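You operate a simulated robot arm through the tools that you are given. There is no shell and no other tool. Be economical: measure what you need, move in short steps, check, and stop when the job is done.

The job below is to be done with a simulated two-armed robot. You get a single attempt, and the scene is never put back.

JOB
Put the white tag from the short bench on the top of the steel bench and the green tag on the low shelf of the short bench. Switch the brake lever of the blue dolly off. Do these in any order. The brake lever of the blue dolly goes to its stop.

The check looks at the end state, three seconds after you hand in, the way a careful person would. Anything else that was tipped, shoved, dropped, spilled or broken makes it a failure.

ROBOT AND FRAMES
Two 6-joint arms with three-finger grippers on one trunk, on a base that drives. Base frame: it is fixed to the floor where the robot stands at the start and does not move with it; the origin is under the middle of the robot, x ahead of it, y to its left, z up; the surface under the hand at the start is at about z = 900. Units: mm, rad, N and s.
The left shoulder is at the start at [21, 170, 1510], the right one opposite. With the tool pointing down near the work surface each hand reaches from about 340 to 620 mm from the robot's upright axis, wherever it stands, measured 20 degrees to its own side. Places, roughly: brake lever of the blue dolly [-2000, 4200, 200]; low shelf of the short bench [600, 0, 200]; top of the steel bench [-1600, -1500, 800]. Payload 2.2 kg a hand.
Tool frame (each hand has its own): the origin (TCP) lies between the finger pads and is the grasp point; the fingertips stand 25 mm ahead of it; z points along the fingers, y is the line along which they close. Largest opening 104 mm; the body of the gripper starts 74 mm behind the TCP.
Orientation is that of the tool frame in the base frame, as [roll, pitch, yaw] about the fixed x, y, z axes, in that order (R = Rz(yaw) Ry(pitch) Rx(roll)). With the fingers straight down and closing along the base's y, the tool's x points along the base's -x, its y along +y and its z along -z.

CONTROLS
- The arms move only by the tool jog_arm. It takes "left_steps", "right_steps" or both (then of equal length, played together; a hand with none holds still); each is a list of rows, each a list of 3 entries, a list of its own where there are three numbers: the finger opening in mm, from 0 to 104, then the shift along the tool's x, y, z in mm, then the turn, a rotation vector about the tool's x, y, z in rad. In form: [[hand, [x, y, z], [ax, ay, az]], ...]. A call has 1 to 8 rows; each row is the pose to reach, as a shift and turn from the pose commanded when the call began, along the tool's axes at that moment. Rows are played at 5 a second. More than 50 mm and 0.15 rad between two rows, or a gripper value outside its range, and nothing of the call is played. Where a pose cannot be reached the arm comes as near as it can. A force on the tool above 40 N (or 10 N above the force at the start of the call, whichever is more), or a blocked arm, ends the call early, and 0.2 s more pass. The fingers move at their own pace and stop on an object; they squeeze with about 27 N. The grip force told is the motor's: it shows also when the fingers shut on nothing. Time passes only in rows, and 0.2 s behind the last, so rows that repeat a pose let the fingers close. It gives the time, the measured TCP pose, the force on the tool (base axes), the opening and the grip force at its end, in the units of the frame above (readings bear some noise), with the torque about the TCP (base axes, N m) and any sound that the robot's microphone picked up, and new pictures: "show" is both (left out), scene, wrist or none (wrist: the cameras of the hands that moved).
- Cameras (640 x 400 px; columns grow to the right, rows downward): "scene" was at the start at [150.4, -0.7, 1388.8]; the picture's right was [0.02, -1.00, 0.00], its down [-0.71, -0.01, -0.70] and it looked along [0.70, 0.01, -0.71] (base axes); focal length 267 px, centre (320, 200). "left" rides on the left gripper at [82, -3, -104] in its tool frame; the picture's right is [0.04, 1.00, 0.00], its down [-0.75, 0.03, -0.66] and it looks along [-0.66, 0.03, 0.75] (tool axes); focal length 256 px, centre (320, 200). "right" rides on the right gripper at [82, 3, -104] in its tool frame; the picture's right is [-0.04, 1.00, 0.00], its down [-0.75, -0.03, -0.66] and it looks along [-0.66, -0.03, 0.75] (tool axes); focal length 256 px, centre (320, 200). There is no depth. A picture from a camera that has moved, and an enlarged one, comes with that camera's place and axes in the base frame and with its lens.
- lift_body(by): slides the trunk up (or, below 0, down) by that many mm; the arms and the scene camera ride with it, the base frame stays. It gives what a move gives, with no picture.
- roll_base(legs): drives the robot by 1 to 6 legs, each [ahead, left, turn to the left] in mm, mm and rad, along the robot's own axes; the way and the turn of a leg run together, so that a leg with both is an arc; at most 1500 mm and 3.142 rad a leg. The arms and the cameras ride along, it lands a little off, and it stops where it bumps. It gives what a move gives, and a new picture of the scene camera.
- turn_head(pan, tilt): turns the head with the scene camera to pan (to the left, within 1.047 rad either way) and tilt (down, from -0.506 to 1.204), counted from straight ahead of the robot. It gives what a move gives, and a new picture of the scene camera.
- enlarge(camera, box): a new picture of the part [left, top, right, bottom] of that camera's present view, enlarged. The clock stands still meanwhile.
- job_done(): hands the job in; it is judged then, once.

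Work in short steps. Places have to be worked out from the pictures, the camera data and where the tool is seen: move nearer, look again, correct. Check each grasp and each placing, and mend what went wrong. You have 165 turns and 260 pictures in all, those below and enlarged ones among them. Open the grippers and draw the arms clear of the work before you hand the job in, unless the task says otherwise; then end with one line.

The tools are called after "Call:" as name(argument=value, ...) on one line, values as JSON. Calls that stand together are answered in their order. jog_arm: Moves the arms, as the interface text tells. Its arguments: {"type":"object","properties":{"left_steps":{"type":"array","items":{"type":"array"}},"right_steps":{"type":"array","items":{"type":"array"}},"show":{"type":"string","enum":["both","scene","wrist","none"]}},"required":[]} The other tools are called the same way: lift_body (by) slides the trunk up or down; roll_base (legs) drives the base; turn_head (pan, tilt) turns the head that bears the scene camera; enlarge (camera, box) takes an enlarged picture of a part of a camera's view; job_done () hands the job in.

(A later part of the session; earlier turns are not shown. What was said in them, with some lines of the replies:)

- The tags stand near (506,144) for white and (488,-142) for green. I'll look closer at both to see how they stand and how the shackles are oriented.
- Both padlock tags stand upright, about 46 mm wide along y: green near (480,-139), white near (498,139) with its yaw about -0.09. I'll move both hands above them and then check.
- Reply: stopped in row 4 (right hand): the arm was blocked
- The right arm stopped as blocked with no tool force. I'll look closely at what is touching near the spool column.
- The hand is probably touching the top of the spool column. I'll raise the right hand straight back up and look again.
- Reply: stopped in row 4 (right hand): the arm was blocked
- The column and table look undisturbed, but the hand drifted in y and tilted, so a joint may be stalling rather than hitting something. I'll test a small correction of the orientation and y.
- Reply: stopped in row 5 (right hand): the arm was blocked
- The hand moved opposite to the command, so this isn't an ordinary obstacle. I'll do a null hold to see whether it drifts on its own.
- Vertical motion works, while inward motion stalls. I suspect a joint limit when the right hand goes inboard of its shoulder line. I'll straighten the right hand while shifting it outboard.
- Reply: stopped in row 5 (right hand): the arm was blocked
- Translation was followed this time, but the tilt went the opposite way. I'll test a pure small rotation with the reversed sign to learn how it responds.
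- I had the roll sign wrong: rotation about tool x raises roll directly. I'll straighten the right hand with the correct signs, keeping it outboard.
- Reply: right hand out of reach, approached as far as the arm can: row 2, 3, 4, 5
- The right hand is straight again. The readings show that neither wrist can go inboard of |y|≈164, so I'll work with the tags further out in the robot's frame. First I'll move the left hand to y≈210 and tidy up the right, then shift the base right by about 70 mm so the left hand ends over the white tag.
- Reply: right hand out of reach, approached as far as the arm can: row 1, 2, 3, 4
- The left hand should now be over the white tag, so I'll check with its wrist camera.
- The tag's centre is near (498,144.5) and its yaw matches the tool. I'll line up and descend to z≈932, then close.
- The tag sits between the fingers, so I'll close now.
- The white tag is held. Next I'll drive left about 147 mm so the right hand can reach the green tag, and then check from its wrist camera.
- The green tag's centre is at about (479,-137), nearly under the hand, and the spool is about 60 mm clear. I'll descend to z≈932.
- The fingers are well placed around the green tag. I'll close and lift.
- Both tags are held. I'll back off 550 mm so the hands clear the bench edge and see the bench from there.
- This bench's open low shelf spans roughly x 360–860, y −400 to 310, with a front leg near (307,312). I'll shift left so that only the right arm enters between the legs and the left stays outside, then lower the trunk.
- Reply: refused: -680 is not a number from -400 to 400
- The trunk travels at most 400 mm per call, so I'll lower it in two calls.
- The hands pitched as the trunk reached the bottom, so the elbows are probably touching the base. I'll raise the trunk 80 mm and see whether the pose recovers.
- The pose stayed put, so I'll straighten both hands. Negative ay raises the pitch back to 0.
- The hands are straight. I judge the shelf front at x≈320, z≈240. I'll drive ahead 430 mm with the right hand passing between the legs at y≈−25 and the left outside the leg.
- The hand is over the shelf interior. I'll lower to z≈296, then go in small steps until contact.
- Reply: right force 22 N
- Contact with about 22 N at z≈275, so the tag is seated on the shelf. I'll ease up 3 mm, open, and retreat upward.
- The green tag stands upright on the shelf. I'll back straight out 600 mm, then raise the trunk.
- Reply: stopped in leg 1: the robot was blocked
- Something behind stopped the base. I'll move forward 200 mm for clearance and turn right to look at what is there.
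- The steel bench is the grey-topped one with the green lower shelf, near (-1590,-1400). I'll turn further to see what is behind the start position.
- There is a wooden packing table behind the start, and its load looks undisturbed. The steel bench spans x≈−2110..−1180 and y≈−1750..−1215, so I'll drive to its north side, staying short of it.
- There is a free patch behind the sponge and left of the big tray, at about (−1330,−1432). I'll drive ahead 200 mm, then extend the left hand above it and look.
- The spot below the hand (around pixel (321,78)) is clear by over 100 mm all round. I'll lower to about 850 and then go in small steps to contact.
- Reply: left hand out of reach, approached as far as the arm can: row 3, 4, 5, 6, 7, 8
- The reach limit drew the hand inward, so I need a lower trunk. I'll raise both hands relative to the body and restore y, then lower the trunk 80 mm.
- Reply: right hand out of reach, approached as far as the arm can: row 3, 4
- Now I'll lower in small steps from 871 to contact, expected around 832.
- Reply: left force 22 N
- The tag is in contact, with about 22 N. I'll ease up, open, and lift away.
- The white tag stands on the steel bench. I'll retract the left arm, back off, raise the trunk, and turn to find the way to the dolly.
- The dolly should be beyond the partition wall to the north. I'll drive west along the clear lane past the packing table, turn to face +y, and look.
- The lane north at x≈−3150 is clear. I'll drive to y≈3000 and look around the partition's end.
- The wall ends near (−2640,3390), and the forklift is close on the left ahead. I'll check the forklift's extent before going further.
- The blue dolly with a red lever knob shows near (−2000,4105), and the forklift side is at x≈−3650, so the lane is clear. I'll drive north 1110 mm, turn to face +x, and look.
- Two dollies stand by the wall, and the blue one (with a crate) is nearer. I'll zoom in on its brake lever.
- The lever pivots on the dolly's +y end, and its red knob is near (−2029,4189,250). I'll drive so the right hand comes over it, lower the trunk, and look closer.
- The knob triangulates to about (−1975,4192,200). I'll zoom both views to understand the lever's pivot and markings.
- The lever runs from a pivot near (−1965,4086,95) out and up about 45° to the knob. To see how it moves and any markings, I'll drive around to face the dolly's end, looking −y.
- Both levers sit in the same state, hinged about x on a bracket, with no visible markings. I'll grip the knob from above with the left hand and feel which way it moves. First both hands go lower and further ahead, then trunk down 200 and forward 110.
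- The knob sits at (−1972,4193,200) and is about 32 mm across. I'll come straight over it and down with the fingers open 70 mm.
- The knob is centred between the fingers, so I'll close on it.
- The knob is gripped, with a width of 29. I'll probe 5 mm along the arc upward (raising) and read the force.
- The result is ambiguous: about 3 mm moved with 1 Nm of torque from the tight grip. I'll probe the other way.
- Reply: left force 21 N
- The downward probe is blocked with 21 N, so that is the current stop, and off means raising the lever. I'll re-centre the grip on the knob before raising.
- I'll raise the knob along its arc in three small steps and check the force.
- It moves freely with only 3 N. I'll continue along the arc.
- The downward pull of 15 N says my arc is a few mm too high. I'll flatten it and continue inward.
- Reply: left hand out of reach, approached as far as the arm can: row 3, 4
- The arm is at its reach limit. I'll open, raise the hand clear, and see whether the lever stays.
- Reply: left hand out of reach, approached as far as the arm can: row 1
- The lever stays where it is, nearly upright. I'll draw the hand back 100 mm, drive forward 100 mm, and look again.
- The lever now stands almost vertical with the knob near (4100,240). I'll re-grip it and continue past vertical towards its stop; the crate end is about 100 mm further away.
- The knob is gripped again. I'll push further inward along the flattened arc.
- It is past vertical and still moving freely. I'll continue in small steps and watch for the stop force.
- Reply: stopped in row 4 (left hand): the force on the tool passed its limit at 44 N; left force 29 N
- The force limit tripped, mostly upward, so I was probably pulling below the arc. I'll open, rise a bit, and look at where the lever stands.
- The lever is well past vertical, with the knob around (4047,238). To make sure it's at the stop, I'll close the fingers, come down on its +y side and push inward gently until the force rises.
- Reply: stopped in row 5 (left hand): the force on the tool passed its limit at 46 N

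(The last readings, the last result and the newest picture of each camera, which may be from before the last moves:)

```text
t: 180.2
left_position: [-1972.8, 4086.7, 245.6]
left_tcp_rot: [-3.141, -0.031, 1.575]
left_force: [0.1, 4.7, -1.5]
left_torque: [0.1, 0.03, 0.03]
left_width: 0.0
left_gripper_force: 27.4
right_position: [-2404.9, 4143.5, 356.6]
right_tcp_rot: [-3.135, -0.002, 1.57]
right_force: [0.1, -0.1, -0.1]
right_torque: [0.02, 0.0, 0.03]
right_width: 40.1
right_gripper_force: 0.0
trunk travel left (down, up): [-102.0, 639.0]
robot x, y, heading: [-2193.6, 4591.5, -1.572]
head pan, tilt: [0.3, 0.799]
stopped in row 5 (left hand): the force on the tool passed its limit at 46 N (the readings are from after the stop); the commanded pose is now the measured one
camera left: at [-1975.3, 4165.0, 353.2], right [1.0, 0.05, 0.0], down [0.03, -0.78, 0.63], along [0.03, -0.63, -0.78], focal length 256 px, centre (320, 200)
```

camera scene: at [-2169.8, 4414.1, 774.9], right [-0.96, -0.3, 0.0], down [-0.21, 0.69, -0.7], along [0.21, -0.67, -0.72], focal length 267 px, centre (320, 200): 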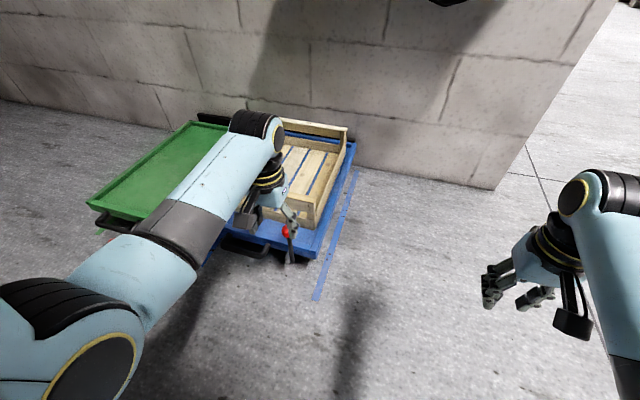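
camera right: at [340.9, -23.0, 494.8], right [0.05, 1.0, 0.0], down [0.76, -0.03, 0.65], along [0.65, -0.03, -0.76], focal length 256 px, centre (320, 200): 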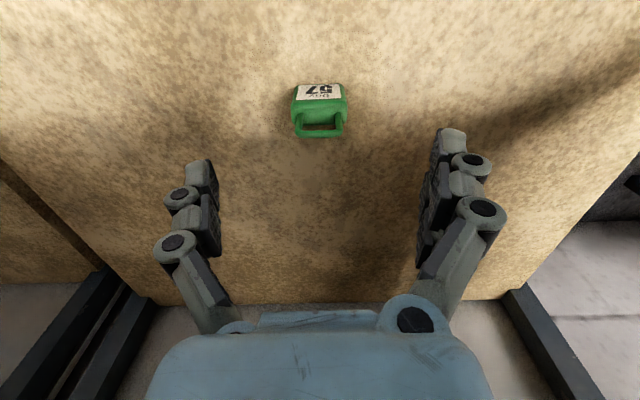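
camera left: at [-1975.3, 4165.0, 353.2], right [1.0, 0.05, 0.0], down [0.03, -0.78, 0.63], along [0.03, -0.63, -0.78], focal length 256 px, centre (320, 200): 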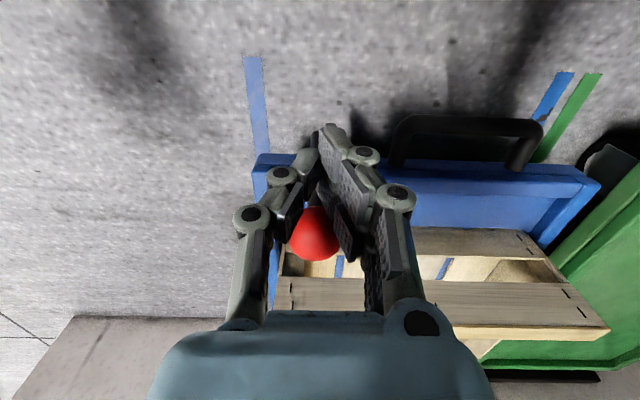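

A firm stop at 46 N confirms it. I'll back the hand off upward and away, then verify the lever and dolly position.

Call:
jog_arm(left_steps=[[0, [20, 0, 0], [0, -0.03, 0]], [0, [25, 0, -40], [0, -0.03, 0]], [20, [30, 0, -85], [0, -0.03, 0]], [40, [60, 0, -95], [0, -0.03, 0]], [40, [100, 0, -95], [0, -0.03, 0]], [40, [110, 0, -95], [0, -0.03, 0]]], show="both")

Call:
enlarge(camera="left", box=[200, 60, 440, 260])

```text
t: 181.6
left_position: [-1971.1, 4193.3, 344.4]
left_tcp_rot: [3.14, 0.0, 1.575]
left_force: [-0.1, 0.2, 0.0]
left_torque: [0.03, 0.0, -0.06]
left_width: 40.2
left_gripper_force: 0.1
right_position: [-2404.0, 4144.1, 357.6]
right_tcp_rot: [-3.133, -0.002, 1.568]
right_force: [0.5, 0.1, -0.3]
right_torque: [-0.02, 0.02, 0.0]
right_width: 39.9
right_gripper_force: 0.3
trunk travel left (down, up): [-102.0, 639.0]
robot x, y, heading: [-2192.2, 4590.7, -1.567]
head pan, tilt: [0.3, 0.799]
camera scene: at [-2169.5, 4415.0, 775.0], right [-0.95, -0.3, 0.0], down [-0.21, 0.68, -0.7], along [0.21, -0.67, -0.72], focal length 267 px, centre (320, 200)
camera left: at [-1976.3, 4274.9, 449.8], right [1.0, 0.05, 0.0], down [0.03, -0.75, 0.66], along [0.03, -0.66, -0.75], focal length 256 px, centre (320, 200)
```

scene: 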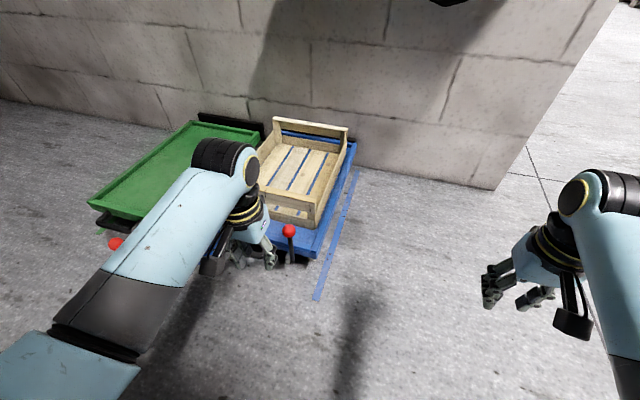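
left: 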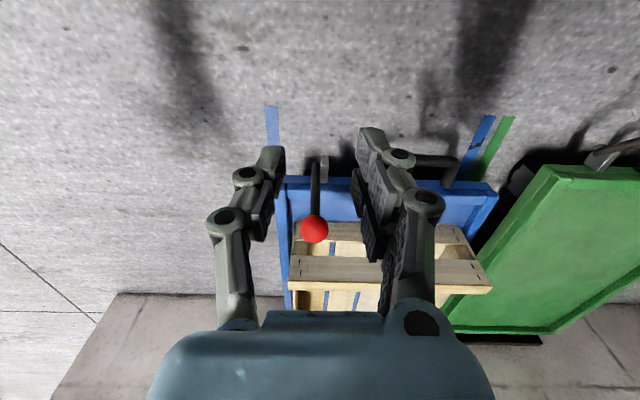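

```text
2.00 times, centred on (320, 160) of left
camera zoom: at [-1976.3, 4274.9, 449.8], right [1.0, 0.05, 0.0], down [0.03, -0.75, 0.66], along [0.03, -0.66, -0.75], focal length 512 px, centre (320, 280)
```

zoom: 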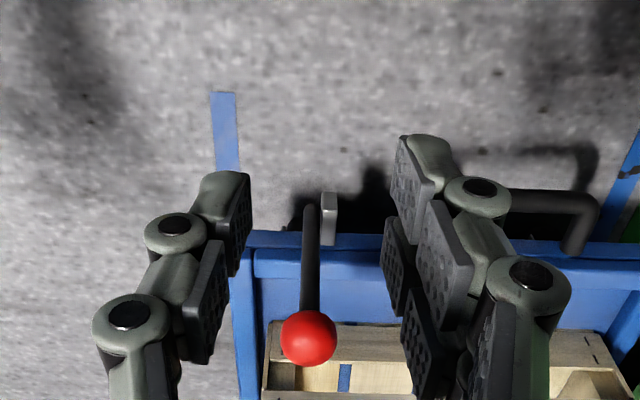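

The knob rests at y≈4060, held firmly against its stop in both pushes, and the dolly and crate haven't shifted. I'll back away, raise the trunk, and take a final look.

Call:
roll_base(legs=[[-350, 0, 0]])

Call:
lift_body(by=300)

Call:
enlarge(camera="scene", box=[160, 60, 400, 240])

```text
t: 183.9
left_position: [-1972.0, 4545.0, 343.7]
left_tcp_rot: [-3.142, 0.001, 1.575]
left_force: [-0.1, -0.4, -0.2]
left_torque: [0.02, 0.03, 0.01]
left_width: 40.0
left_gripper_force: 0.0
right_position: [-2407.2, 4496.3, 358.1]
right_tcp_rot: [-3.133, -0.003, 1.569]
right_force: [0.6, 0.3, 0.2]
right_torque: [-0.01, 0.01, 0.0]
right_width: 40.0
right_gripper_force: 0.0
trunk travel left (down, up): [-102.0, 639.0]
robot x, y, heading: [-2191.8, 4943.9, -1.571]
head pan, tilt: [0.3, 0.799]
camera scene: at [-2170.1, 4766.7, 774.9], right [-0.95, -0.3, 0.0], down [-0.21, 0.69, -0.7], along [0.21, -0.67, -0.72], focal length 267 px, centre (320, 200)
```

scene: 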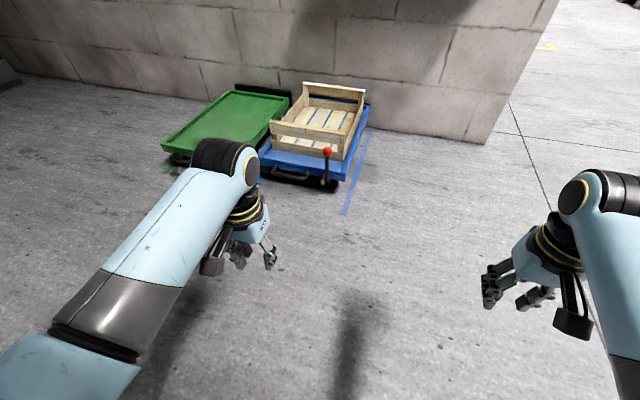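

```text
t: 186.9
left_position: [-1971.4, 4545.3, 644.8]
left_tcp_rot: [-3.141, 0.0, 1.575]
left_force: [-0.2, 0.9, 0.3]
left_torque: [0.0, 0.02, 0.02]
left_width: 40.2
left_gripper_force: 0.0
right_position: [-2405.1, 4496.2, 656.9]
right_tcp_rot: [-3.135, -0.001, 1.569]
right_force: [0.1, 0.0, -0.7]
right_torque: [0.02, 0.01, -0.01]
right_width: 40.1
right_gripper_force: 0.1
trunk travel left (down, up): [-402.0, 339.0]
robot x, y, heading: [-2189.6, 4941.5, -1.569]
head pan, tilt: [0.3, 0.799]
```

```text
2.22 times, centred on (280, 150) of scene
camera zoom: at [-2170.1, 4786.1, 1084.6], right [-0.95, -0.3, 0.0], down [-0.21, 0.68, -0.7], along [0.21, -0.67, -0.72], focal length 593 px, centre (409, 311)
```

zoom: 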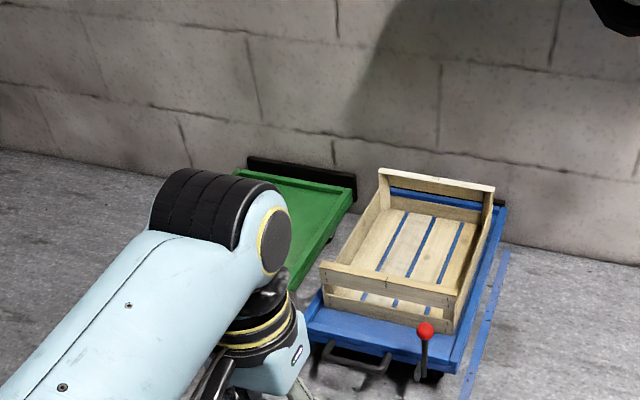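

The lever stands at its far stop, and the dolly and crate are in place. I'll open both grippers and hand in.

Call:
jog_arm(left_steps=[[100, [0, 0, 0], [0, 0, 0]], [100, [0, 0, 0], [0, 0, 0]], [100, [0, 0, 0], [0, 0, 0]]], right_steps=[[100, [0, 0, 0], [0, 0, 0]], [100, [0, 0, 0], [0, 0, 0]], [100, [0, 0, 0], [0, 0, 0]]], show="none")

Call:
job_done()

```text
t: 187.7
left_position: [-1971.8, 4544.5, 644.9]
left_tcp_rot: [3.141, -0.001, 1.574]
left_force: [0.7, 0.4, -0.2]
left_torque: [0.03, 0.01, 0.02]
left_width: 100.1
left_gripper_force: 0.0
right_position: [-2405.5, 4495.2, 657.6]
right_tcp_rot: [-3.135, -0.002, 1.569]
right_force: [-0.2, 0.8, 0.2]
right_torque: [0.01, 0.0, 0.0]
right_width: 100.4
right_gripper_force: 0.1
trunk travel left (down, up): [-402.0, 339.0]
robot x, y, heading: [-2192.8, 4940.5, -1.571]
head pan, tilt: [0.3, 0.799]
```

```text
The job is handed in.
```

The white tag stands on the steel bench, the green tag stands on the short bench's low shelf, and the blue dolly's brake lever is raised against its far stop; I took that as off because it started against its lower stop and has no on/off marking, and the base once bumped the packing table while backing away (its load looked undisturbed afterwards).
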